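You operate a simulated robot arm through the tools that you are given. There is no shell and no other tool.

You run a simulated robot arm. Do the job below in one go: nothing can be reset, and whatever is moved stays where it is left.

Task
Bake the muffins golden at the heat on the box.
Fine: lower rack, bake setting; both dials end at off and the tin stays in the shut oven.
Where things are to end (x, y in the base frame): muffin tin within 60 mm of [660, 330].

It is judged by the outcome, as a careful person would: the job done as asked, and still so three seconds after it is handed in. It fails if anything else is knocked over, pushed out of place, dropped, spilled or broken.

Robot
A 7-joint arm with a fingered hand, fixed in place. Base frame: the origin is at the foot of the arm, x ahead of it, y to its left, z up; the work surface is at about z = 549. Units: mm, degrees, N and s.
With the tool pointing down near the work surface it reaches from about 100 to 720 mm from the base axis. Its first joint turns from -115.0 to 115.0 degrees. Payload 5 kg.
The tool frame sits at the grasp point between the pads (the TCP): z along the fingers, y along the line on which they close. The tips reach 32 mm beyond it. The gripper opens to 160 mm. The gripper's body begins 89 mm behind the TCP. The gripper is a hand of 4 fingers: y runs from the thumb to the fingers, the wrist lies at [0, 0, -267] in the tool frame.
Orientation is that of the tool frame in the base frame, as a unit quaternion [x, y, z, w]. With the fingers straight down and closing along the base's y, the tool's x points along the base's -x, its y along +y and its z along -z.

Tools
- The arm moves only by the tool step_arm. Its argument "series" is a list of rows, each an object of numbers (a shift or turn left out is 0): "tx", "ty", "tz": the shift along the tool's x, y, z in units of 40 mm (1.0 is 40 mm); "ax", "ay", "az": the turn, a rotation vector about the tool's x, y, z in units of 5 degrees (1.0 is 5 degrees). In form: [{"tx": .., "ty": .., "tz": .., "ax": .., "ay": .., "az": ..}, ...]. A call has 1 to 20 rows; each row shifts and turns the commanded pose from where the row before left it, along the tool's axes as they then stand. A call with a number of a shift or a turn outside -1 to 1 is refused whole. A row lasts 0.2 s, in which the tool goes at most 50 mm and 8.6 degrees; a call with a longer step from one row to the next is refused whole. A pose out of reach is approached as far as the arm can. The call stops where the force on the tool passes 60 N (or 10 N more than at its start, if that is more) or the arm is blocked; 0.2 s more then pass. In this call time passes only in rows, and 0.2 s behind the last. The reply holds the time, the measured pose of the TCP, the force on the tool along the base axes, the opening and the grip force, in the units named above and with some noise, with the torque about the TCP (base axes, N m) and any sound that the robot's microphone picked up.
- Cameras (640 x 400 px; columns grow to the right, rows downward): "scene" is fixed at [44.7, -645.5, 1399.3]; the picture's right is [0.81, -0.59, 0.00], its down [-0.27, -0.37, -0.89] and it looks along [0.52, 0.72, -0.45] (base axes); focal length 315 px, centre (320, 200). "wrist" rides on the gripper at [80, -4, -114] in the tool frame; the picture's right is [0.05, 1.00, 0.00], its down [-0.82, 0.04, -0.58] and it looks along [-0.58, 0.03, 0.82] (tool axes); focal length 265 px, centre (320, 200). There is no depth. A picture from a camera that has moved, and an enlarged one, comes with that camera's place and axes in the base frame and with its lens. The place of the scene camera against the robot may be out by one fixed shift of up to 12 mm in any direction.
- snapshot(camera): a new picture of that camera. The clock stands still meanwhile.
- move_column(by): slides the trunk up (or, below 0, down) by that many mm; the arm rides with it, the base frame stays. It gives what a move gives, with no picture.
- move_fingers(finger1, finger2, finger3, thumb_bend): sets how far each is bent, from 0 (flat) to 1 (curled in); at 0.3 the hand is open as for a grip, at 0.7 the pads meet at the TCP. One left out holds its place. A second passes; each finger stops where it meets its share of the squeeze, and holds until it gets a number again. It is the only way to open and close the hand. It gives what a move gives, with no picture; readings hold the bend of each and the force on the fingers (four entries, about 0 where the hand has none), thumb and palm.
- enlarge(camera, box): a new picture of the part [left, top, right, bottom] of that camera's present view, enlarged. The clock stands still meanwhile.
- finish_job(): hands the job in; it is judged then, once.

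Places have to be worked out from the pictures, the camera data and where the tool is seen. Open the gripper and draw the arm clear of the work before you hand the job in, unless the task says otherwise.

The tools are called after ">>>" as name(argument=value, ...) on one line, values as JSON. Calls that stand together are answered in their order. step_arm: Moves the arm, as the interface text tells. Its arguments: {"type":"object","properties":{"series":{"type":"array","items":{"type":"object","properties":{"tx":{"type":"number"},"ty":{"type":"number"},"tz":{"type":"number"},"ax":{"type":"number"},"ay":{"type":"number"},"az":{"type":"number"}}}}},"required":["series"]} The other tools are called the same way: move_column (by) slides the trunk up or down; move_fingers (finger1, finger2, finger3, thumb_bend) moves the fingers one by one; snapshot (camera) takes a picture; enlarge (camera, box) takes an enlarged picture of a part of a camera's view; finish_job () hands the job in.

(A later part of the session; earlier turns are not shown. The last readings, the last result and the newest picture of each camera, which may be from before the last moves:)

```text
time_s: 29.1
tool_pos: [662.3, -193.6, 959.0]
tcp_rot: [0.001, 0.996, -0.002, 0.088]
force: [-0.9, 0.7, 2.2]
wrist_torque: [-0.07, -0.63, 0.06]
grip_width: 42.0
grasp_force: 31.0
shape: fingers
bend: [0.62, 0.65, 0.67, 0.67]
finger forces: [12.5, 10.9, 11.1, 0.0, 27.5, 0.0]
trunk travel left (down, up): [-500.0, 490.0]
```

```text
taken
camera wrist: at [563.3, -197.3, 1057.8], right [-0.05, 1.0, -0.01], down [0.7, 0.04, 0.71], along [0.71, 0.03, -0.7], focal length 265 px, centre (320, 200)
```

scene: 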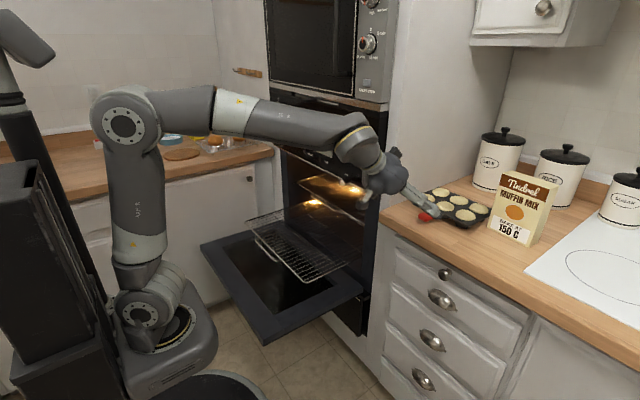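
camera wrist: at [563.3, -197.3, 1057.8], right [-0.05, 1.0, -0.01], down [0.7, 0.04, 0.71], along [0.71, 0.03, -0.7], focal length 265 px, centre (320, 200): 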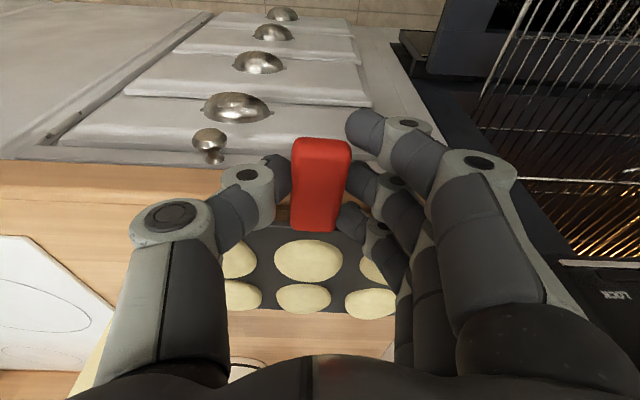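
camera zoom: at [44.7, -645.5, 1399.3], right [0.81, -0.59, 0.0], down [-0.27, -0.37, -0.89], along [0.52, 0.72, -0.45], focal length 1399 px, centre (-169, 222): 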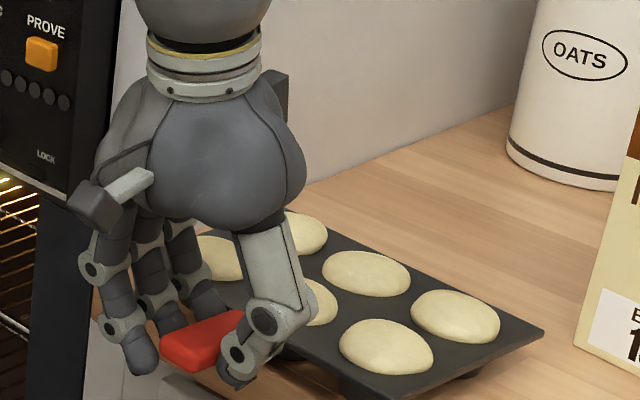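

The tin now overhangs with handle at roughly x 639–710, still resting mostly on the counter. I'll open the fingers, straighten the hand to vertical, and re-descend deeper around the handle.

>>> move_fingers(finger1=0.55, finger2=0.55, finger3=0.55, thumb_bend=0.55)

>>> step_arm(series=[{"tz": -0.3}, {"ay": 1, "tz": -0.1}, {"ay": 1}, {"tx": 0}])

>>> snapshot(camera="wrist")

>>> enlarge(camera="scene", box=[360, 150, 500, 240])

```text
time_s: 30.1
tool_pos: [663.2, -193.7, 958.2]
tcp_rot: [0.001, 0.996, -0.002, 0.088]
force: [-0.7, 0.1, -0.3]
wrist_torque: [0.0, 0.02, 0.0]
grip_width: 71.1
grasp_force: 0.1
shape: fingers
bend: [0.55, 0.55, 0.55, 0.55]
finger forces: [0.0, 0.1, 0.0, 0.0, 0.1, 0.1]
trunk travel left (down, up): [-500.0, 490.0]
```

```text
time_s: 31.1
tool_pos: [660.9, -192.2, 973.9]
tcp_rot: [0.002, 1.0, -0.001, 0.0]
force: [0.5, 0.3, 1.2]
wrist_torque: [0.0, -0.01, -0.02]
grip_width: 71.2
grasp_force: 0.1
shape: fingers
bend: [0.55, 0.55, 0.55, 0.55]
finger forces: [0.0, 0.0, 0.1, 0.1, 0.0, 0.0]
trunk travel left (down, up): [-500.0, 490.0]
```

```text
taken
camera wrist: at [580.0, -197.0, 1089.5], right [-0.05, 1.0, 0.0], down [0.82, 0.04, 0.58], along [0.58, 0.03, -0.82], focal length 265 px, centre (320, 200)
```

wrist: 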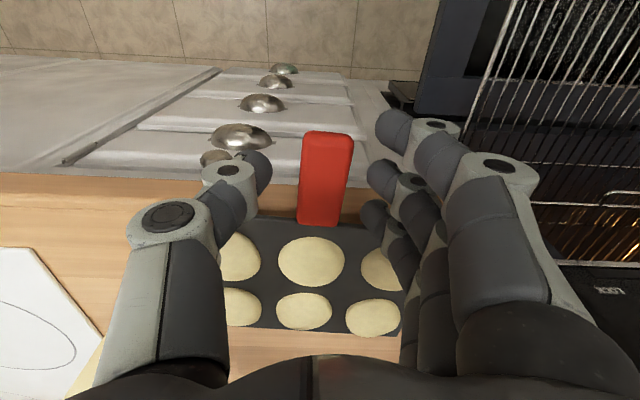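

```text
4.44 times, centred on (430, 195) of scene
camera zoom: at [44.7, -645.5, 1399.3], right [0.81, -0.59, 0.0], down [-0.27, -0.37, -0.89], along [0.52, 0.72, -0.45], focal length 1399 px, centre (-169, 222)
```

zoom: 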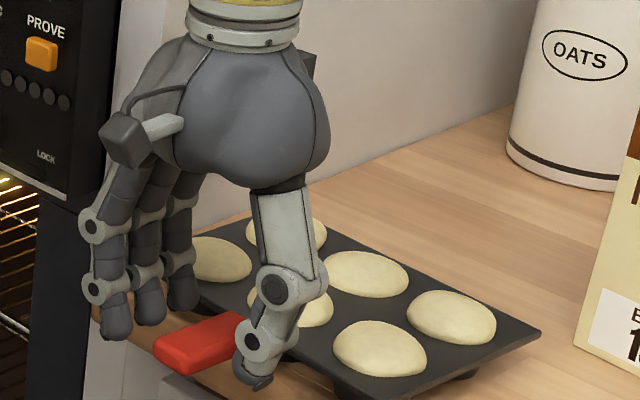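

Handle is now x 635–707, y≈-190. I'll shift 5 mm forward and lower to z≈939 so the pads wrap the handle, then close.

>>> step_arm(series=[{"tx": -0.12, "ty": 0.04, "tz": 0.3}, {"tz": 0.3}, {"tz": 0.27}, {"tx": 0}])

>>> enlarge(camera="scene", box=[360, 150, 500, 240])

```text
time_s: 32.1
tool_pos: [664.6, -189.9, 939.7]
tcp_rot: [0.001, 1.0, -0.003, 0.0]
force: [0.1, -0.1, -0.1]
wrist_torque: [-0.02, 0.0, 0.01]
grip_width: 71.4
grasp_force: 0.1
shape: fingers
bend: [0.55, 0.55, 0.55, 0.55]
finger forces: [0.1, 0.0, 0.0, 0.0, 0.0, 0.1]
trunk travel left (down, up): [-500.0, 490.0]
```

```text
4.44 times, centred on (430, 195) of scene
camera zoom: at [44.7, -645.5, 1399.3], right [0.81, -0.59, 0.0], down [-0.27, -0.37, -0.89], along [0.52, 0.72, -0.45], focal length 1399 px, centre (-169, 222)
```

zoom: 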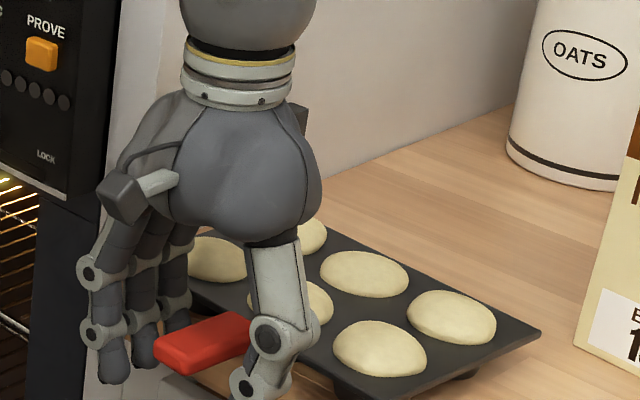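

No contact yet and the handle sits at pad level. Closing all four digits now.

>>> move_fingers(finger1=0.9, finger2=0.9, finger3=0.9, thumb_bend=0.9)

>>> snapshot(camera="wrist")

>>> enlarge(camera="scene", box=[360, 150, 500, 240])

```text
time_s: 33.1
tool_pos: [663.5, -191.1, 940.5]
tcp_rot: [0.0, 1.0, -0.002, 0.0]
force: [0.6, 0.1, -1.7]
wrist_torque: [0.02, 0.05, 0.07]
grip_width: 32.2
grasp_force: 1.5
shape: fingers
bend: [0.9, 0.88, 0.9, 0.84]
finger forces: [0.1, 0.0, 1.7, 0.0, 1.7, 0.0]
trunk travel left (down, up): [-500.0, 490.0]
```

```text
taken
camera wrist: at [584.5, -195.0, 1054.5], right [-0.05, 1.0, 0.0], down [0.81, 0.04, 0.58], along [0.58, 0.03, -0.82], focal length 265 px, centre (320, 200)
```

wrist: 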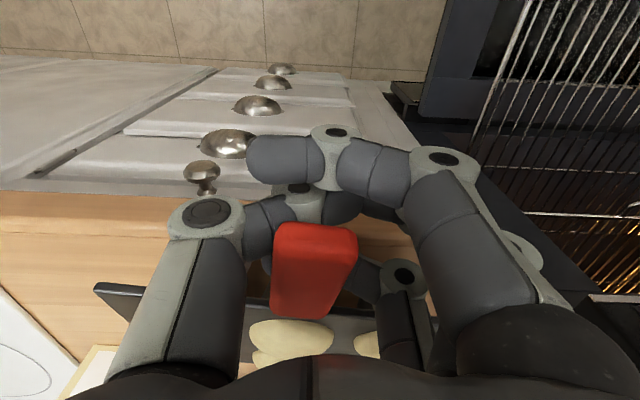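

```text
4.44 times, centred on (430, 195) of scene
camera zoom: at [44.7, -645.5, 1399.3], right [0.81, -0.59, 0.0], down [-0.27, -0.37, -0.89], along [0.52, 0.72, -0.45], focal length 1399 px, centre (-169, 222)
```

zoom: 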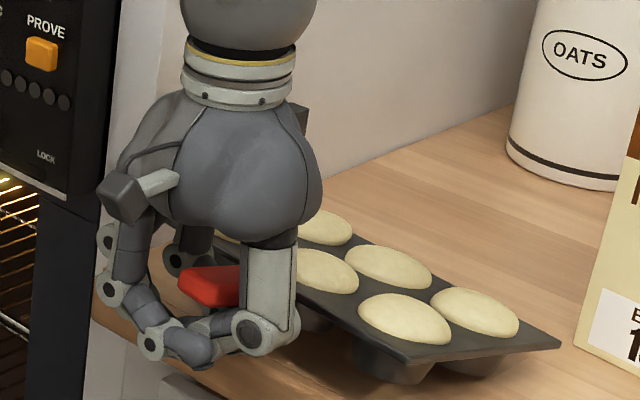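

The digits slipped under the handle and cradled it, raising the tin's front. I'll lower the hand to set the tin flat again, then open gently.

>>> step_arm(series=[{"tz": 0.15}, {"tz": 0.15}, {"tz": 0.15}, {"tx": 0}])

>>> enlarge(camera="scene", box=[360, 150, 500, 240])

```text
time_s: 34.1
tool_pos: [664.8, -190.7, 923.0]
tcp_rot: [0.001, 1.0, -0.002, 0.001]
force: [-1.0, 0.7, -1.3]
wrist_torque: [0.01, -0.04, -0.02]
grip_width: 32.7
grasp_force: 1.4
shape: fingers
bend: [0.9, 0.89, 0.9, 0.84]
finger forces: [0.1, 0.1, 0.3, 0.0, 1.7, 0.0]
trunk travel left (down, up): [-500.0, 490.0]
```

```text
4.44 times, centred on (430, 195) of scene
camera zoom: at [44.7, -645.5, 1399.3], right [0.81, -0.59, 0.0], down [-0.27, -0.37, -0.89], along [0.52, 0.72, -0.45], focal length 1399 px, centre (-169, 222)
```

zoom: 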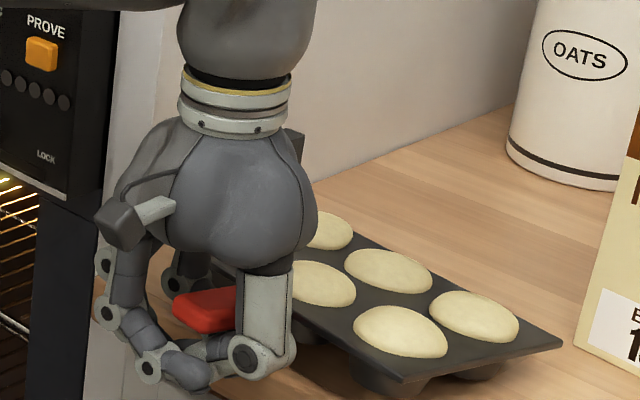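

The tin is nearly down. I'll open gradually to lower it the rest of the way; afterwards I'll use a better grasp from above across the tin's short side (about 155 mm), which passes near its centre of mass.

>>> step_arm(series=[{"tz": 0.15}, {"tx": 0}])

>>> move_fingers(finger1=0.75, finger2=0.75, finger3=0.75, thumb_bend=0.72)

>>> enlarge(camera="scene", box=[360, 150, 500, 240])

```text
time_s: 34.7
tool_pos: [665.7, -190.0, 918.7]
tcp_rot: [0.0, 1.0, -0.002, 0.001]
force: [-0.3, 0.3, -1.8]
wrist_torque: [0.03, -0.01, 0.02]
grip_width: 32.5
grasp_force: 0.6
shape: fingers
bend: [0.9, 0.89, 0.9, 0.84]
finger forces: [0.0, 0.0, 0.2, 0.0, 1.3, 0.1]
trunk travel left (down, up): [-500.0, 490.0]
```

```text
time_s: 35.7
tool_pos: [665.0, -190.3, 917.7]
tcp_rot: [0.001, 1.0, -0.002, 0.001]
force: [-0.5, -0.8, -0.9]
wrist_torque: [0.03, 0.0, 0.0]
grip_width: 17.7
grasp_force: 0.7
shape: fingers
bend: [0.75, 0.74, 0.75, 0.71]
finger forces: [0.0, 0.1, 0.0, 0.0, 1.0, 0.0]
trunk travel left (down, up): [-500.0, 490.0]
```

```text
4.44 times, centred on (430, 195) of scene
camera zoom: at [44.7, -645.5, 1399.3], right [0.81, -0.59, 0.0], down [-0.27, -0.37, -0.89], along [0.52, 0.72, -0.45], focal length 1399 px, centre (-169, 222)
```

zoom: 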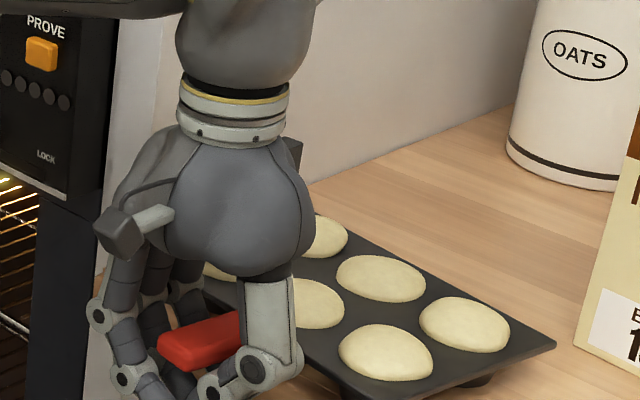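

The tin is flat on the counter. Opening the fingers fully around the handle, then rising clear.

>>> move_fingers(finger1=0.45, finger2=0.45, finger3=0.45, thumb_bend=0.45)

>>> step_arm(series=[{"tz": -0.6}, {"tz": -0.8}, {"tz": -0.9}, {"tz": -0.9}, {"tx": 0}])

>>> snapshot(camera="wrist")

>>> enlarge(camera="scene", box=[360, 150, 500, 240])

```text
time_s: 36.7
tool_pos: [663.9, -190.2, 918.7]
tcp_rot: [0.001, 1.0, -0.002, 0.0]
force: [-0.6, 0.5, 0.5]
wrist_torque: [0.03, 0.0, 0.03]
grip_width: 110.4
grasp_force: 0.0
shape: fingers
bend: [0.45, 0.45, 0.45, 0.45]
finger forces: [0.0, 0.0, 0.0, 0.0, 0.0, 0.0]
trunk travel left (down, up): [-500.0, 490.0]
```

```text
time_s: 37.9
tool_pos: [666.6, -192.0, 1046.8]
tcp_rot: [0.0, 1.0, -0.001, 0.0]
force: [-0.4, 1.0, -0.5]
wrist_torque: [0.0, 0.0, -0.05]
grip_width: 110.4
grasp_force: 0.1
shape: fingers
bend: [0.45, 0.45, 0.45, 0.45]
finger forces: [0.0, 0.0, 0.0, 0.1, 0.1, 0.0]
trunk travel left (down, up): [-500.0, 490.0]
```

```text
taken
camera wrist: at [585.6, -195.7, 1160.1], right [-0.05, 1.0, 0.0], down [0.81, 0.04, 0.58], along [0.58, 0.03, -0.82], focal length 265 px, centre (320, 200)
```

wrist: 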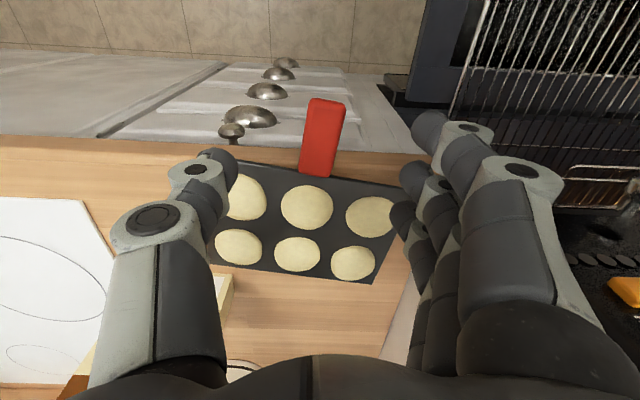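

```text
4.44 times, centred on (430, 195) of scene
camera zoom: at [44.7, -645.5, 1399.3], right [0.81, -0.59, 0.0], down [-0.27, -0.37, -0.89], along [0.52, 0.72, -0.45], focal length 1399 px, centre (-169, 222)
```

zoom: 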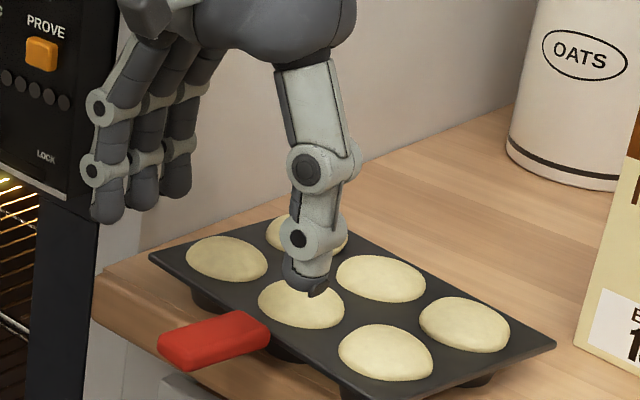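

The tin is undisturbed: centre about (786,-206), yawed roughly 7°. I'll turn the hand by 97° about its axis so that the thumb goes to the tin's front edge (beside the handle) and the fingers to its rear edge.

>>> step_arm(series=[{"az": 1, "tz": -0.2}, {"az": 1, "tz": -0.2}, {"az": 1, "tz": -0.2}, {"az": 1, "tz": -0.2}, {"az": 1, "tz": -0.2}, {"az": 1}, {"az": 1}, {"az": 1}, {"az": 1}, {"az": 1}, {"az": 1}, {"az": 1}, {"az": 1}, {"az": 1}, {"az": 1}, {"az": 1}, {"az": 1}, {"az": 1}, {"az": 1}, {"az": 0.4}])

>>> snapshot(camera="scene")

>>> snapshot(camera="wrist")

```text
time_s: 42.1
tool_pos: [565.8, -159.1, 1081.4]
tcp_rot: [0.608, 0.794, -0.001, 0.005]
force: [-0.1, -0.7, 0.2]
wrist_torque: [-0.01, 0.01, 0.05]
grip_width: 110.2
grasp_force: 0.0
shape: fingers
bend: [0.45, 0.45, 0.45, 0.45]
finger forces: [0.0, 0.0, 0.0, 0.0, 0.0, 0.0]
out of reach, approached as far as the arm can: row 9, 11, 12, 13, 14, 15, 16, 17, 19
trunk travel left (down, up): [-500.0, 490.0]
```

```text
taken
```

scene: 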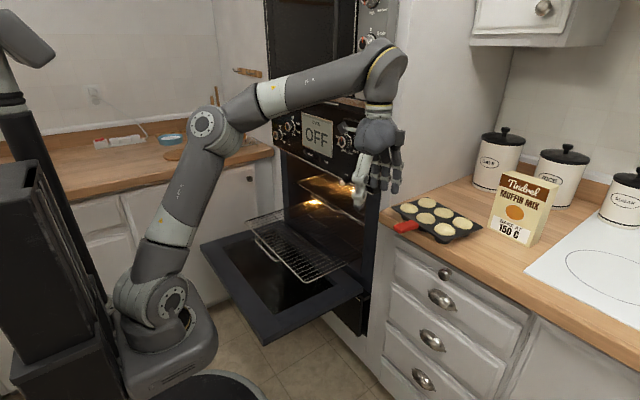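

```text
taken
camera wrist: at [540.5, -84.1, 1195.1], right [0.95, 0.31, 0.0], down [0.25, -0.77, 0.58], along [0.19, -0.55, -0.81], focal length 265 px, centre (320, 200)
```

wrist: 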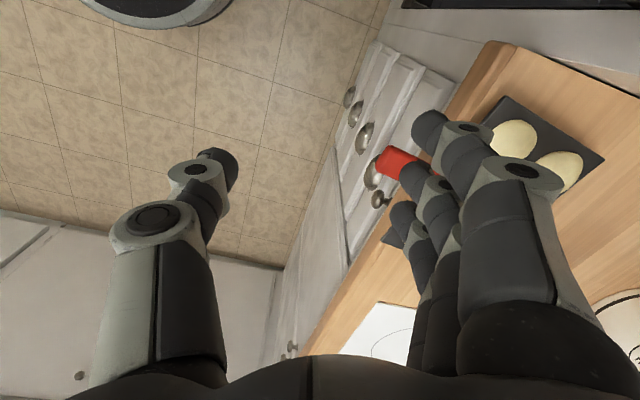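

The wrist's turn limit stopped at about 75°, with the hand free in the air. I'll rotate the other way instead: thumb to the rear edge and the outer two fingers straddling the handle at the front edge.

>>> step_arm(series=[{"az": -1}, {"az": -1}, {"az": -1}, {"az": -1}, {"az": -1}, {"az": -1}, {"az": -1}, {"az": -1}, {"az": -1}, {"az": -1}, {"az": -1}, {"az": -1}, {"az": -1}, {"az": -1}, {"az": -1}, {"az": -1}, {"az": -1}, {"az": -1}, {"az": -1}, {"az": -0.4}])

>>> step_arm(series=[{"az": -1}, {"az": -1}, {"az": -1}, {"az": -1}, {"az": -1}, {"az": -1}, {"az": -1}, {"az": -1}, {"az": -1}, {"az": -1}, {"az": -1}, {"az": -1}, {"az": -1}, {"az": -1}, {"az": -1}, {"az": -1}, {"az": -0.6}, {"az": 0}])

>>> snapshot(camera="scene")

>>> snapshot(camera="wrist")

```text
time_s: 46.3
tool_pos: [567.2, -160.6, 1083.8]
tcp_rot: [-0.175, 0.985, -0.005, 0.002]
force: [0.2, -0.6, 1.0]
wrist_torque: [0.01, -0.01, 0.02]
grip_width: 110.8
grasp_force: 0.1
shape: fingers
bend: [0.45, 0.45, 0.45, 0.45]
finger forces: [0.1, 0.1, 0.0, 0.1, 0.0, 0.0]
trunk travel left (down, up): [-500.0, 490.0]
```

```text
time_s: 50.1
tool_pos: [566.5, -160.5, 1083.1]
tcp_rot: [0.784, -0.621, 0.005, 0.0]
force: [-0.6, -0.2, -1.2]
wrist_torque: [-0.01, -0.03, 0.01]
grip_width: 110.6
grasp_force: 0.0
shape: fingers
bend: [0.45, 0.45, 0.45, 0.45]
finger forces: [0.0, 0.1, 0.0, 0.1, 0.1, 0.1]
trunk travel left (down, up): [-500.0, 490.0]
```

```text
taken
```

scene: 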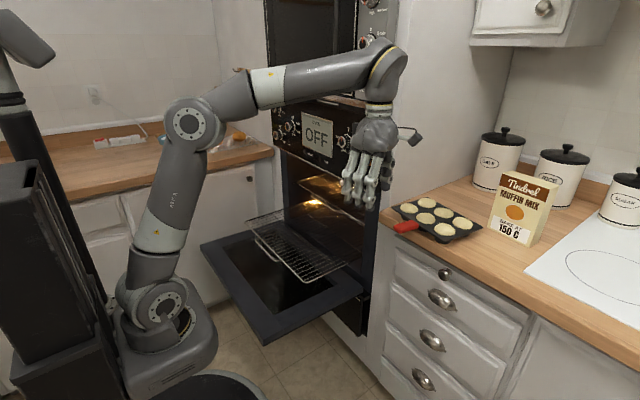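

```text
taken
camera wrist: at [588.6, -237.9, 1197.2], right [-0.96, -0.28, 0.0], down [-0.23, 0.79, 0.57], along [-0.16, 0.55, -0.82], focal length 265 px, centre (320, 200)
```

wrist: 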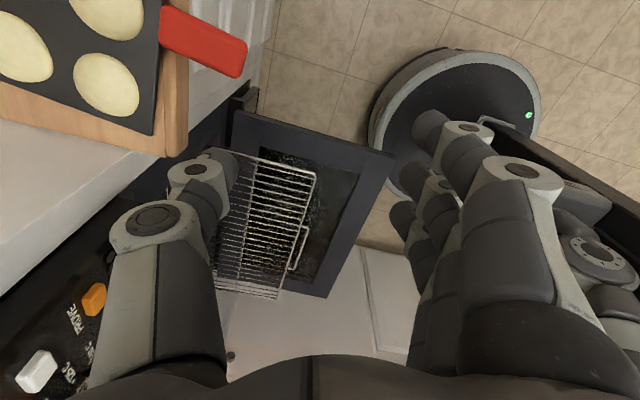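

Rotation this way works (now at −103°). I'll turn back 20° to line up with the tin's yaw, then raise the trunk 200 mm to gain straight-down reach.

>>> step_arm(series=[{"az": 1}, {"az": 1}, {"az": 1}, {"az": 1}, {"az": 0}])

>>> move_column(by=200)

>>> move_fingers(finger1=0.22, finger2=0.0, finger3=0.22, thumb_bend=0.22)

>>> snapshot(camera="wrist")

>>> enlarge(camera="scene", box=[300, 20, 500, 240])

```text
time_s: 51.3
tool_pos: [566.3, -160.5, 1082.2]
tcp_rot: [-0.663, 0.749, -0.004, 0.0]
force: [0.0, 0.6, -0.1]
wrist_torque: [-0.01, 0.04, -0.03]
grip_width: 110.4
grasp_force: 0.0
shape: fingers
bend: [0.45, 0.45, 0.45, 0.45]
finger forces: [0.0, 0.0, 0.0, 0.0, 0.0, 0.0]
trunk travel left (down, up): [-500.0, 490.0]
```

```text
time_s: 53.5
tool_pos: [567.8, -159.9, 1283.3]
tcp_rot: [-0.663, 0.748, -0.005, 0.0]
force: [0.2, -0.5, -0.8]
wrist_torque: [-0.02, 0.02, 0.01]
grip_width: 110.8
grasp_force: 0.0
shape: fingers
bend: [0.45, 0.45, 0.45, 0.45]
finger forces: [0.1, 0.0, 0.0, 0.0, 0.1, 0.0]
trunk travel left (down, up): [-700.0, 290.0]
```

```text
time_s: 54.5
tool_pos: [566.9, -160.6, 1282.0]
tcp_rot: [-0.664, 0.748, -0.005, -0.001]
force: [0.1, -0.1, -0.3]
wrist_torque: [-0.02, -0.01, 0.01]
grip_width: 189.8
grasp_force: 0.0
shape: fingers
bend: [0.22, 0.0, 0.22, 0.22]
finger forces: [0.0, 0.1, 0.1, 0.1, 0.1, 0.0]
trunk travel left (down, up): [-700.0, 290.0]
```

```text
taken
camera wrist: at [560.7, -241.2, 1397.1], right [-1.0, 0.07, -0.01], down [0.05, 0.82, 0.57], along [0.04, 0.57, -0.82], focal length 265 px, centre (320, 200)
```

wrist: 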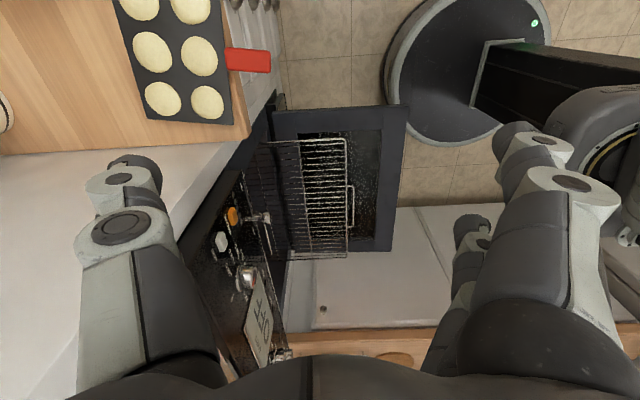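

```text
1.82 times, centred on (400, 130) of scene
camera zoom: at [44.7, -645.5, 1399.3], right [0.81, -0.59, 0.0], down [-0.27, -0.37, -0.89], along [0.52, 0.72, -0.45], focal length 572 px, centre (174, 327)
```

zoom: 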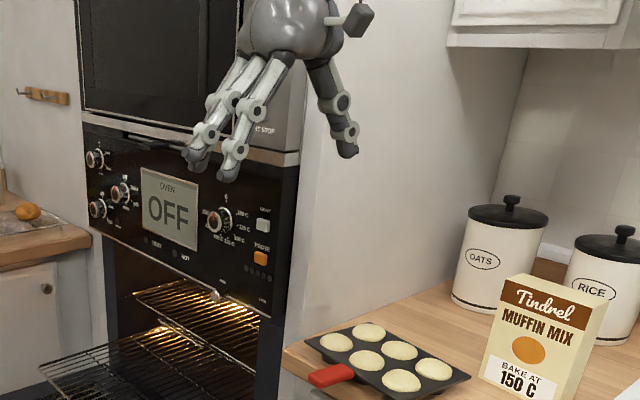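

The middle finger is out of the way and the opening is 190 mm. I'll zoom in on the tin in this wrist view to fix its position accurately.

>>> enlarge(camera="wrist", box=[60, 0, 300, 150])

```text
2.67 times, centred on (180, 75) of wrist
camera zoom: at [560.7, -241.2, 1397.1], right [-1.0, 0.07, -0.01], down [0.05, 0.82, 0.57], along [0.04, 0.57, -0.82], focal length 708 px, centre (693, 533)
```

zoom: 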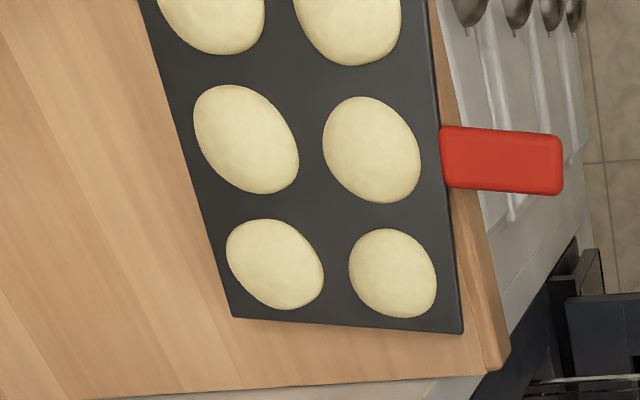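

Tin rim centre is about (781,-202), yaw 7°, 149 mm deep — aligned with the hand's closing line. I'll move above it at z≈1030.

>>> step_arm(series=[{"tx": 0.049, "ty": -0.676, "tz": 0.7875}, {"tx": 0.049, "ty": -0.676, "tz": 0.7875}, {"tx": 0.049, "ty": -0.676, "tz": 0.7875}, {"tx": 0.049, "ty": -0.676, "tz": 0.7875}, {"tx": 0.049, "ty": -0.676, "tz": 0.7875}, {"tx": 0.049, "ty": -0.676, "tz": 0.7875}, {"tx": 0.049, "ty": -0.676, "tz": 0.7875}, {"tx": 0.049, "ty": -0.676, "tz": 0.7875}, {"tx": 0}])

>>> snapshot(camera="wrist")

>>> enlarge(camera="scene", box=[360, 100, 520, 240])

```text
time_s: 56.5
tool_pos: [778.3, -202.3, 1033.3]
tcp_rot: [-0.663, 0.748, -0.007, 0.0]
force: [0.0, 0.0, 0.2]
wrist_torque: [0.03, 0.02, 0.04]
grip_width: 190.4
grasp_force: 0.0
shape: fingers
bend: [0.22, 0.0, 0.22, 0.22]
finger forces: [0.0, 0.0, 0.0, 0.0, 0.1, 0.0]
trunk travel left (down, up): [-700.0, 290.0]
```

```text
taken
camera wrist: at [772.7, -283.0, 1147.9], right [-1.0, 0.07, -0.01], down [0.05, 0.82, 0.57], along [0.04, 0.57, -0.82], focal length 265 px, centre (320, 200)
```

wrist: 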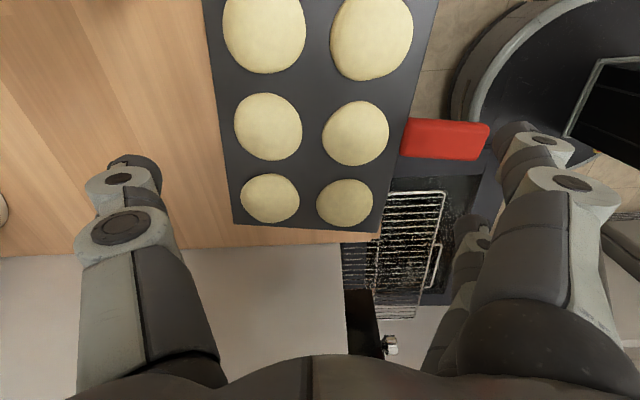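

```text
2.86 times, centred on (440, 170) of scene
camera zoom: at [44.7, -645.5, 1399.3], right [0.81, -0.59, 0.0], down [-0.27, -0.37, -0.89], along [0.52, 0.72, -0.45], focal length 899 px, centre (-23, 286)
```

zoom: 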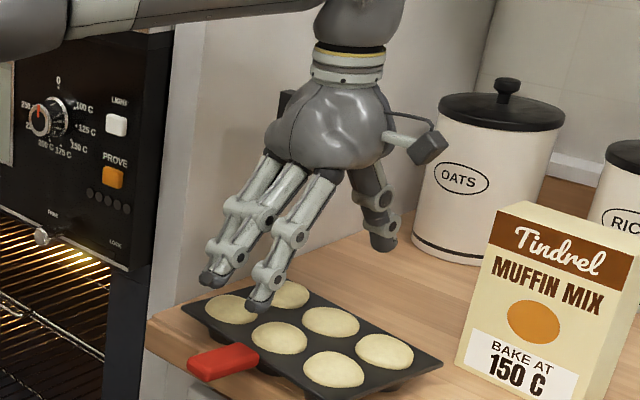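

Aligned: the handle is within 2 mm of the hand's midline. I'll shift 5 mm toward the rear edge and descend to z≈957, with tips outside both edges.

>>> step_arm(series=[{"ty": -0.12, "tz": 0.5}, {"tz": 0.5}, {"tz": 0.5}, {"tz": 0.4}, {"tx": 0}])

>>> snapshot(camera="wrist")

>>> enlarge(camera="scene", box=[370, 140, 510, 240])

```text
time_s: 57.7
tool_pos: [786.1, -206.2, 957.1]
tcp_rot: [-0.664, 0.748, -0.005, -0.001]
force: [0.4, -0.4, 0.1]
wrist_torque: [-0.02, 0.02, 0.02]
grip_width: 190.4
grasp_force: 0.0
shape: fingers
bend: [0.22, 0.0, 0.22, 0.22]
finger forces: [0.0, 0.0, 0.0, 0.1, 0.0, 0.1]
trunk travel left (down, up): [-700.0, 290.0]
```

```text
taken
camera wrist: at [780.2, -285.5, 1071.7], right [-1.0, 0.07, -0.01], down [0.05, 0.82, 0.57], along [0.04, 0.57, -0.82], focal length 265 px, centre (320, 200)
```

wrist: 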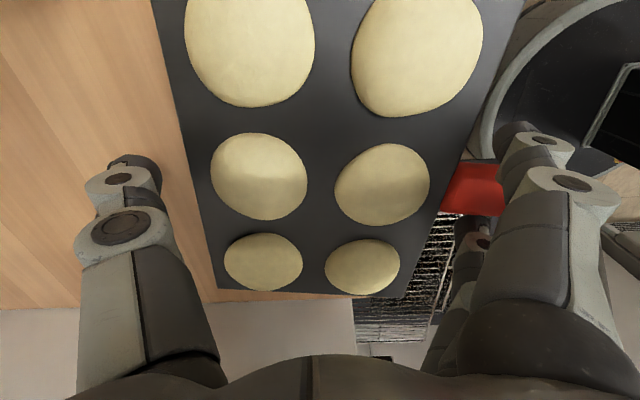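

```text
4.00 times, centred on (440, 190) of scene
camera zoom: at [44.7, -645.5, 1399.3], right [0.81, -0.59, 0.0], down [-0.27, -0.37, -0.89], along [0.52, 0.72, -0.45], focal length 1259 px, centre (-160, 240)
```

zoom: 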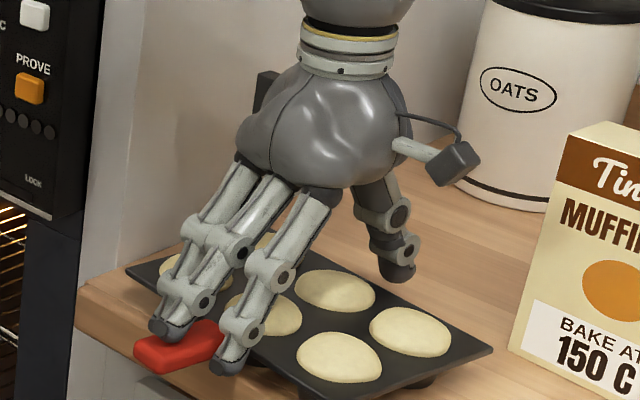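

Well placed; the middle finger hovers over the handle. A 3.5 mm correction toward +y, then close fingers 1, 3 and the thumb on the rim.

>>> step_arm(series=[{"tx": -0.085}, {"tx": 0}])

>>> move_fingers(finger1=0.5, finger3=0.5, thumb_bend=0.5)

>>> snapshot(camera="wrist")

>>> enlarge(camera="scene", box=[370, 140, 510, 240])

```text
time_s: 58.3
tool_pos: [787.4, -202.7, 956.8]
tcp_rot: [-0.664, 0.748, -0.006, 0.0]
force: [-1.1, 0.5, -0.1]
wrist_torque: [-0.04, 0.05, -0.01]
grip_width: 190.2
grasp_force: 0.2
shape: fingers
bend: [0.22, 0.0, 0.22, 0.22]
finger forces: [0.0, 0.1, 0.0, 0.1, 0.0, 0.0]
trunk travel left (down, up): [-700.0, 290.0]
```

```text
time_s: 59.3
tool_pos: [787.7, -202.5, 957.2]
tcp_rot: [-0.664, 0.748, -0.005, 0.001]
force: [3.8, -0.8, 5.6]
wrist_torque: [-0.09, -0.88, -0.04]
grip_width: 158.0
grasp_force: 22.5
shape: fingers
bend: [0.33, 0.0, 0.33, 0.4]
finger forces: [9.9, 0.1, 10.2, 0.0, 25.3, 0.0]
trunk travel left (down, up): [-700.0, 290.0]
```

```text
taken
camera wrist: at [781.0, -282.5, 1072.1], right [-1.0, 0.07, -0.01], down [0.05, 0.82, 0.57], along [0.05, 0.57, -0.82], focal length 265 px, centre (320, 200)
```

wrist: 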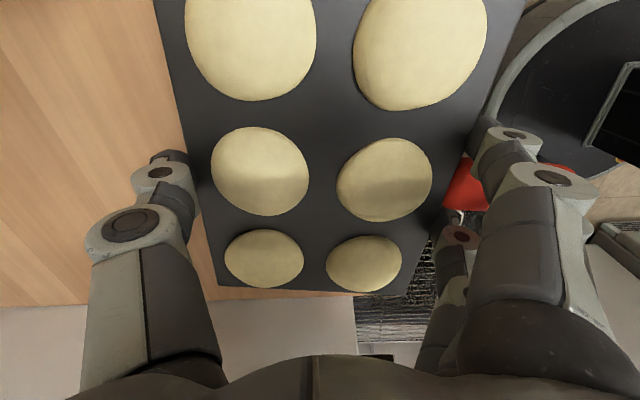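

```text
4.00 times, centred on (440, 190) of scene
camera zoom: at [44.7, -645.5, 1399.3], right [0.81, -0.59, 0.0], down [-0.27, -0.37, -0.89], along [0.52, 0.72, -0.45], focal length 1259 px, centre (-160, 240)
```

zoom: 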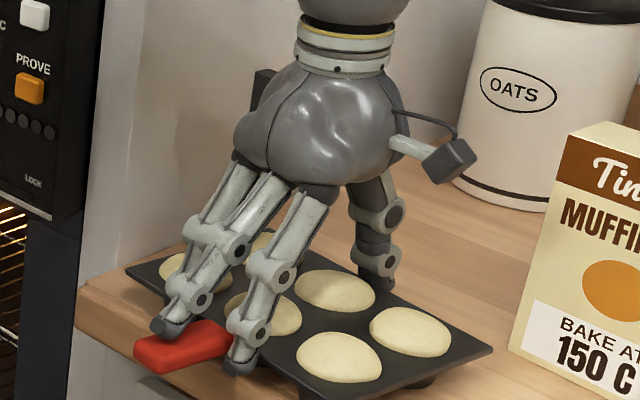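

Gripped at 25 N on thumb and about 10 N on each of two fingers. Test lift of 12 mm.

>>> step_arm(series=[{"tz": -0.1}, {"tz": -0.1}, {"tz": -0.1}, {"tx": 0}])

>>> enlarge(camera="scene", box=[370, 140, 510, 240])

```text
time_s: 60.3
tool_pos: [786.2, -201.9, 967.2]
tcp_rot: [-0.664, 0.747, -0.006, -0.001]
force: [-0.2, -0.5, -4.0]
wrist_torque: [0.0, -0.04, 0.0]
grip_width: 157.7
grasp_force: 21.8
shape: fingers
bend: [0.32, 0.0, 0.33, 0.41]
finger forces: [11.0, 0.1, 11.2, 0.0, 20.9, 0.1]
trunk travel left (down, up): [-700.0, 290.0]
```

```text
4.00 times, centred on (440, 190) of scene
camera zoom: at [44.7, -645.5, 1399.3], right [0.81, -0.59, 0.0], down [-0.27, -0.37, -0.89], along [0.52, 0.72, -0.45], focal length 1259 px, centre (-160, 240)
```

zoom: 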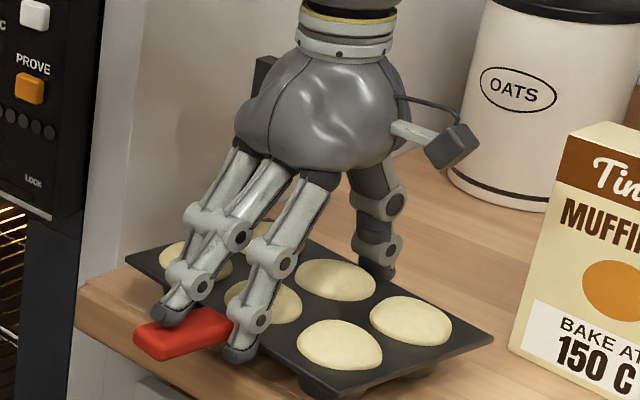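

The full 4 N is carried with almost no torque. I'll lift another 60 mm and check again.

>>> step_arm(series=[{"tz": -0.3}, {"tz": -0.3}, {"tz": -0.3}, {"tz": -0.3}, {"tz": -0.3}, {"tx": 0}])

>>> snapshot(camera="scene")

>>> snapshot(camera="wrist")

```text
time_s: 61.7
tool_pos: [785.3, -200.6, 1027.4]
tcp_rot: [-0.664, 0.748, -0.005, 0.0]
force: [-0.5, 0.5, -4.7]
wrist_torque: [0.01, 0.0, 0.01]
grip_width: 157.9
grasp_force: 21.9
shape: fingers
bend: [0.32, 0.0, 0.33, 0.41]
finger forces: [11.0, 0.0, 11.1, 0.1, 20.8, 0.0]
trunk travel left (down, up): [-700.0, 290.0]
```

```text
taken
```

scene: 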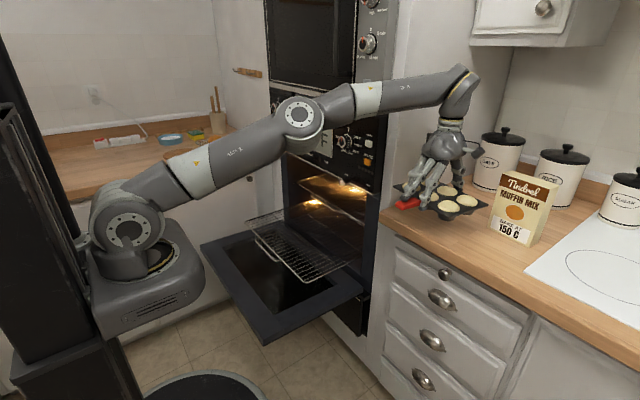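

```text
taken
camera wrist: at [780.1, -281.0, 1142.9], right [-1.0, 0.07, -0.01], down [0.05, 0.82, 0.57], along [0.04, 0.57, -0.82], focal length 265 px, centre (320, 200)
```

wrist: 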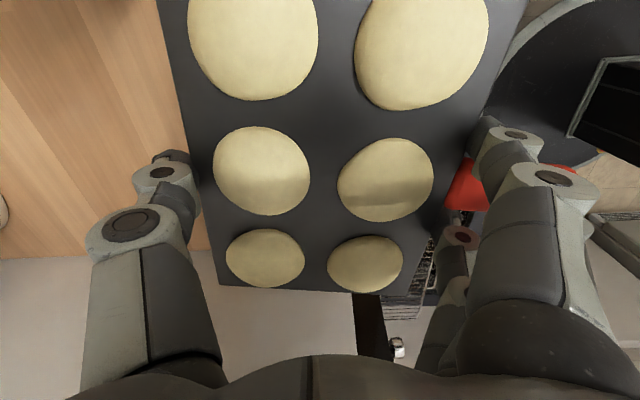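

Level and steady. I'll retract straight back (−x) by about 235 mm to clear the oven column.

>>> step_arm(series=[{"tx": 0.078, "ty": 0.65}, {"tx": 0.078, "ty": 0.65}, {"tx": 0.078, "ty": 0.65}, {"tx": 0.078, "ty": 0.65}, {"tx": 0.078, "ty": 0.65}, {"tx": 0.078, "ty": 0.65}, {"tx": 0.078, "ty": 0.65}, {"tx": 0.078, "ty": 0.65}, {"tx": 0.078, "ty": 0.65}, {"tx": 0}])

>>> snapshot(camera="scene")

```text
time_s: 63.9
tool_pos: [550.3, -201.3, 1025.7]
tcp_rot: [-0.664, 0.748, -0.005, 0.0]
force: [0.7, 0.1, -5.3]
wrist_torque: [0.03, -0.05, -0.01]
grip_width: 157.4
grasp_force: 21.3
shape: fingers
bend: [0.32, 0.0, 0.33, 0.41]
finger forces: [11.0, 0.1, 11.0, 0.0, 20.7, 0.0]
trunk travel left (down, up): [-700.0, 290.0]
```

```text
taken
```

scene: 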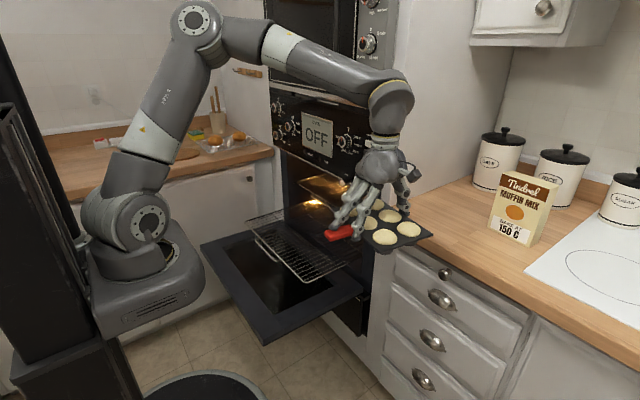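

Clear of the counter. Now swing across to y≈330 at the same height, staying at x≈550 in front of the panel.

>>> step_arm(series=[{"tx": -0.7, "ty": 0.083}, {"tx": -0.7, "ty": 0.083}, {"tx": -0.7, "ty": 0.083}, {"tx": -0.7, "ty": 0.083}, {"tx": -0.7, "ty": 0.083}, {"tx": -0.7, "ty": 0.083}, {"tx": -0.7, "ty": 0.083}, {"tx": -0.7, "ty": 0.083}, {"tx": -0.7, "ty": 0.083}, {"tx": 0}])

>>> step_arm(series=[{"tx": -0.7, "ty": 0.083}, {"tx": -0.7, "ty": 0.083}, {"tx": -0.7, "ty": 0.083}, {"tx": -0.7, "ty": 0.083}, {"tx": -0.7, "ty": 0.083}, {"tx": -0.7, "ty": 0.083}, {"tx": -0.7, "ty": 0.083}, {"tx": -0.7, "ty": 0.083}, {"tx": -0.7, "ty": 0.083}, {"tx": -0.5, "ty": 0.06}, {"tx": 0}])

>>> snapshot(camera="scene")

>>> snapshot(camera="wrist")

```text
time_s: 66.1
tool_pos: [552.0, 53.8, 1023.9]
tcp_rot: [-0.664, 0.748, -0.005, -0.001]
force: [-1.1, -0.1, -4.3]
wrist_torque: [-0.01, -0.03, -0.03]
grip_width: 157.4
grasp_force: 21.5
shape: fingers
bend: [0.32, 0.0, 0.33, 0.41]
finger forces: [10.8, 0.0, 11.0, 0.1, 20.4, 0.1]
trunk travel left (down, up): [-700.0, 290.0]
```

```text
time_s: 68.5
tool_pos: [551.4, 327.0, 1023.5]
tcp_rot: [-0.664, 0.748, -0.005, 0.0]
force: [-0.3, 0.1, -4.5]
wrist_torque: [0.01, -0.01, 0.02]
grip_width: 157.0
grasp_force: 21.2
shape: fingers
bend: [0.32, 0.0, 0.33, 0.41]
finger forces: [10.7, 0.0, 10.8, 0.1, 20.4, 0.0]
trunk travel left (down, up): [-700.0, 290.0]
```

```text
taken
```

scene: 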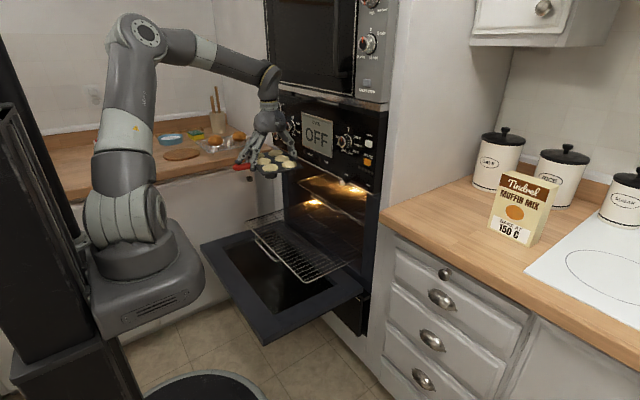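

```text
taken
camera wrist: at [545.0, 247.1, 1137.3], right [-1.0, 0.07, -0.01], down [0.05, 0.82, 0.57], along [0.04, 0.57, -0.82], focal length 265 px, centre (320, 200)
```

wrist: 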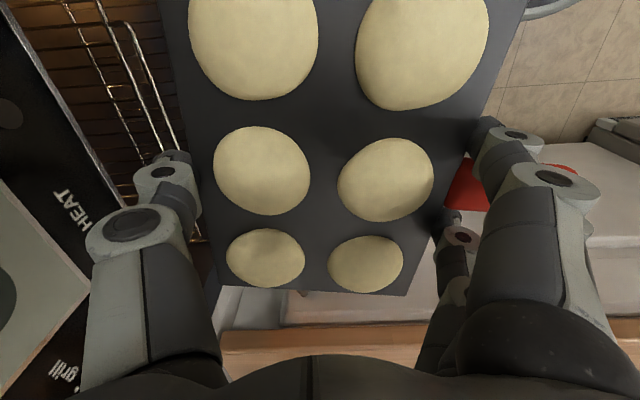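

The tin is over the rack region, level. Before descending I'll check where the upper rack's front bar sits, so the hand won't touch it.

>>> enlarge(camera="wrist", box=[0, 0, 220, 140])

>>> enlarge(camera="scene", box=[230, 160, 390, 290])

```text
2.86 times, centred on (110, 70) of wrist
camera zoom: at [545.0, 247.1, 1137.3], right [-1.0, 0.07, -0.01], down [0.05, 0.82, 0.57], along [0.04, 0.57, -0.82], focal length 758 px, centre (920, 571)
```

zoom: 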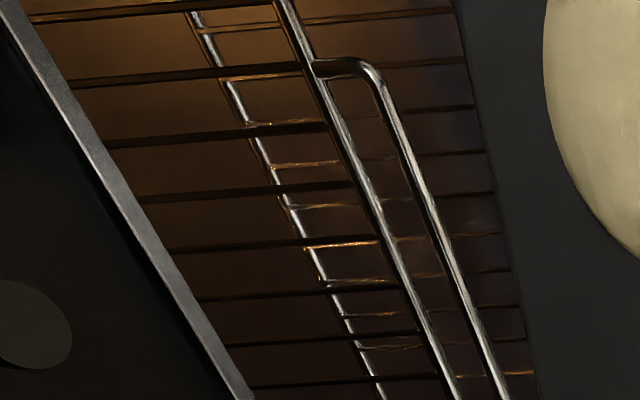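

```text
3.08 times, centred on (310, 225) of scene
camera zoom: at [44.7, -645.5, 1399.3], right [0.81, -0.59, 0.0], down [-0.27, -0.37, -0.89], along [0.52, 0.72, -0.45], focal length 968 px, centre (351, 123)
```

zoom: 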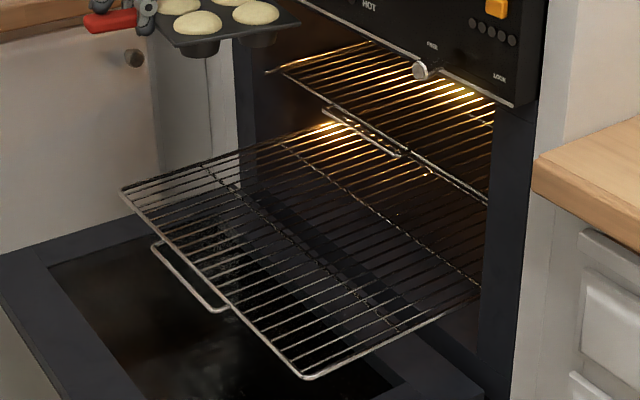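

Both racks' geometry: the upper rack's front is at x≈780, z≈773, well clear. I'll square the tin (−6.8°) and lower the trunk 290 mm, keeping the hand in front of the panel.

>>> step_arm(series=[{"az": -0.45}, {"az": -0.45}, {"az": -0.45}, {"tx": 0}])

>>> move_column(by=-200)

>>> snapshot(camera="scene")

>>> snapshot(camera="wrist")

```text
time_s: 69.5
tool_pos: [550.3, 326.4, 1021.6]
tcp_rot: [0.707, -0.707, 0.004, 0.0]
force: [-0.3, -0.5, -5.1]
wrist_torque: [0.03, -0.04, 0.02]
grip_width: 157.3
grasp_force: 20.7
shape: fingers
bend: [0.32, 0.0, 0.33, 0.41]
finger forces: [10.7, 0.1, 10.8, 0.0, 20.3, 0.0]
trunk travel left (down, up): [-700.0, 290.0]
```

```text
time_s: 71.7
tool_pos: [551.8, 327.5, 822.8]
tcp_rot: [-0.706, 0.708, -0.004, 0.0]
force: [0.3, -0.6, -3.9]
wrist_torque: [0.04, 0.0, -0.02]
grip_width: 157.4
grasp_force: 21.3
shape: fingers
bend: [0.32, 0.0, 0.33, 0.41]
finger forces: [10.7, 0.0, 10.8, 0.1, 20.4, 0.0]
trunk travel left (down, up): [-500.0, 490.0]
```

```text
taken
```

scene: 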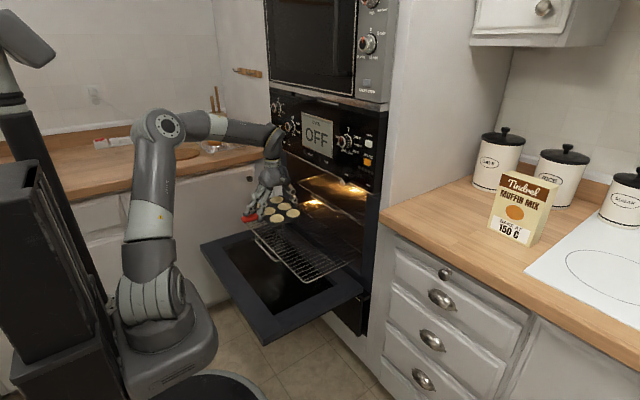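

```text
taken
camera wrist: at [554.8, 246.7, 937.3], right [-1.0, -0.05, -0.01], down [-0.04, 0.82, 0.57], along [-0.02, 0.57, -0.82], focal length 265 px, centre (320, 200)
```

wrist: 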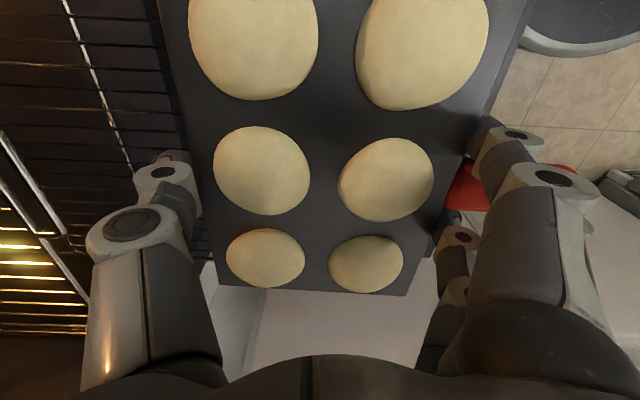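

Carried steadily. Lower another 95 mm so that the tin sits just above rack height.

>>> move_column(by=-95)

>>> enlarge(camera="scene", box=[180, 100, 400, 300])

>>> snapshot(camera="wrist")

```text
time_s: 73.0
tool_pos: [552.2, 326.9, 727.2]
tcp_rot: [-0.707, 0.707, -0.005, 0.0]
force: [-0.5, 0.3, -4.2]
wrist_torque: [0.04, -0.03, 0.01]
grip_width: 157.2
grasp_force: 20.6
shape: fingers
bend: [0.32, 0.0, 0.33, 0.41]
finger forces: [10.7, 0.0, 10.8, 0.0, 20.3, 0.0]
trunk travel left (down, up): [-405.0, 585.0]
```

```text
2.00 times, centred on (290, 200) of scene
camera zoom: at [44.7, -645.5, 1399.3], right [0.81, -0.59, 0.0], down [-0.27, -0.37, -0.89], along [0.52, 0.72, -0.45], focal length 630 px, centre (380, 200)
```

zoom: 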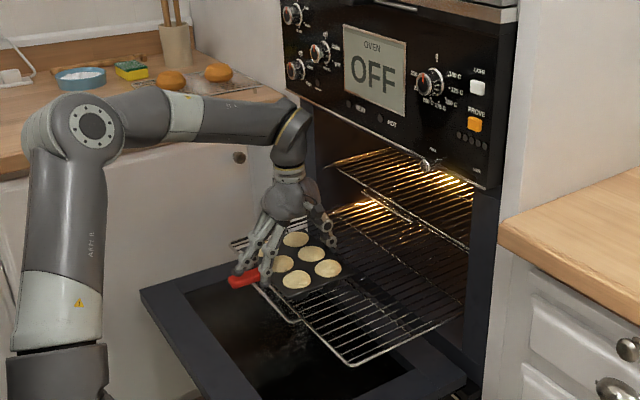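

```text
taken
camera wrist: at [554.8, 246.7, 842.3], right [-1.0, -0.05, -0.01], down [-0.04, 0.82, 0.57], along [-0.02, 0.57, -0.82], focal length 265 px, centre (320, 200)
```

wrist: 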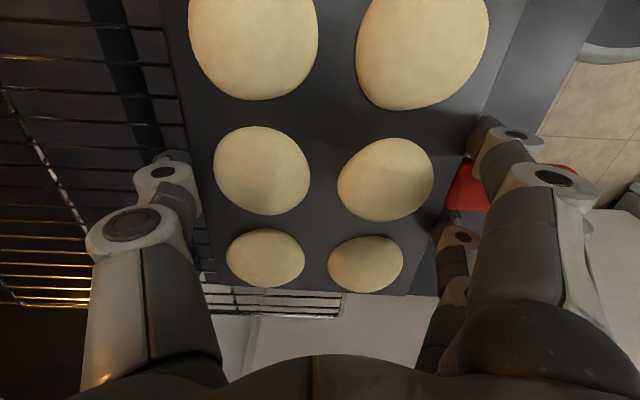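

The tin hangs about 35 mm above the rack. I'll move it forward to about x=640, under the panel edge with clearance, still above the rack.

>>> step_arm(series=[{"tx": -0.075, "ty": -0.45}, {"ty": -0.45}, {"ty": -0.45}, {"ty": -0.45}, {"ty": -0.4}, {"tx": 0}])

>>> enlarge(camera="scene", box=[200, 100, 400, 260])

>>> snapshot(camera="wrist")

```text
time_s: 74.4
tool_pos: [639.2, 329.7, 725.8]
tcp_rot: [-0.707, 0.707, -0.005, 0.0]
force: [0.7, -0.1, -3.5]
wrist_torque: [0.0, -0.02, 0.0]
grip_width: 157.0
grasp_force: 20.5
shape: fingers
bend: [0.32, 0.0, 0.33, 0.41]
finger forces: [10.9, 0.0, 11.0, 0.0, 20.4, 0.1]
trunk travel left (down, up): [-405.0, 585.0]
```

```text
2.50 times, centred on (300, 180) of scene
camera zoom: at [44.7, -645.5, 1399.3], right [0.81, -0.59, 0.0], down [-0.27, -0.37, -0.89], along [0.52, 0.72, -0.45], focal length 787 px, centre (370, 250)
```

zoom: 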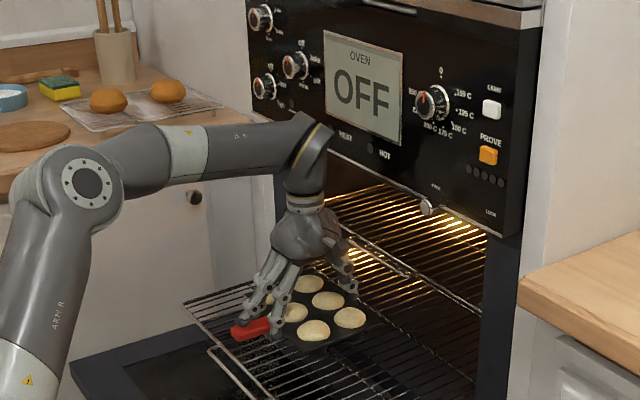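

```text
taken
camera wrist: at [642.6, 249.2, 841.6], right [-1.0, -0.05, -0.01], down [-0.04, 0.82, 0.57], along [-0.02, 0.57, -0.82], focal length 265 px, centre (320, 200)
```

wrist: 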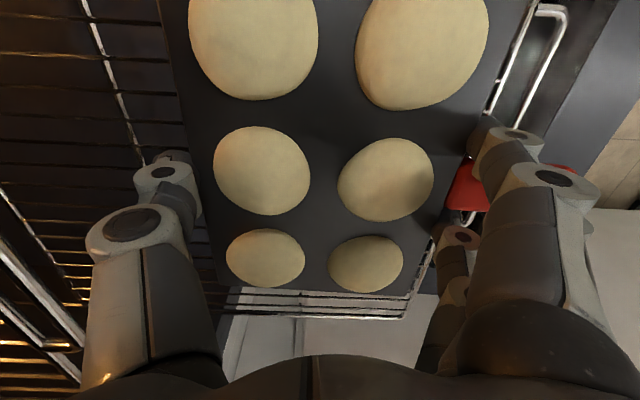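

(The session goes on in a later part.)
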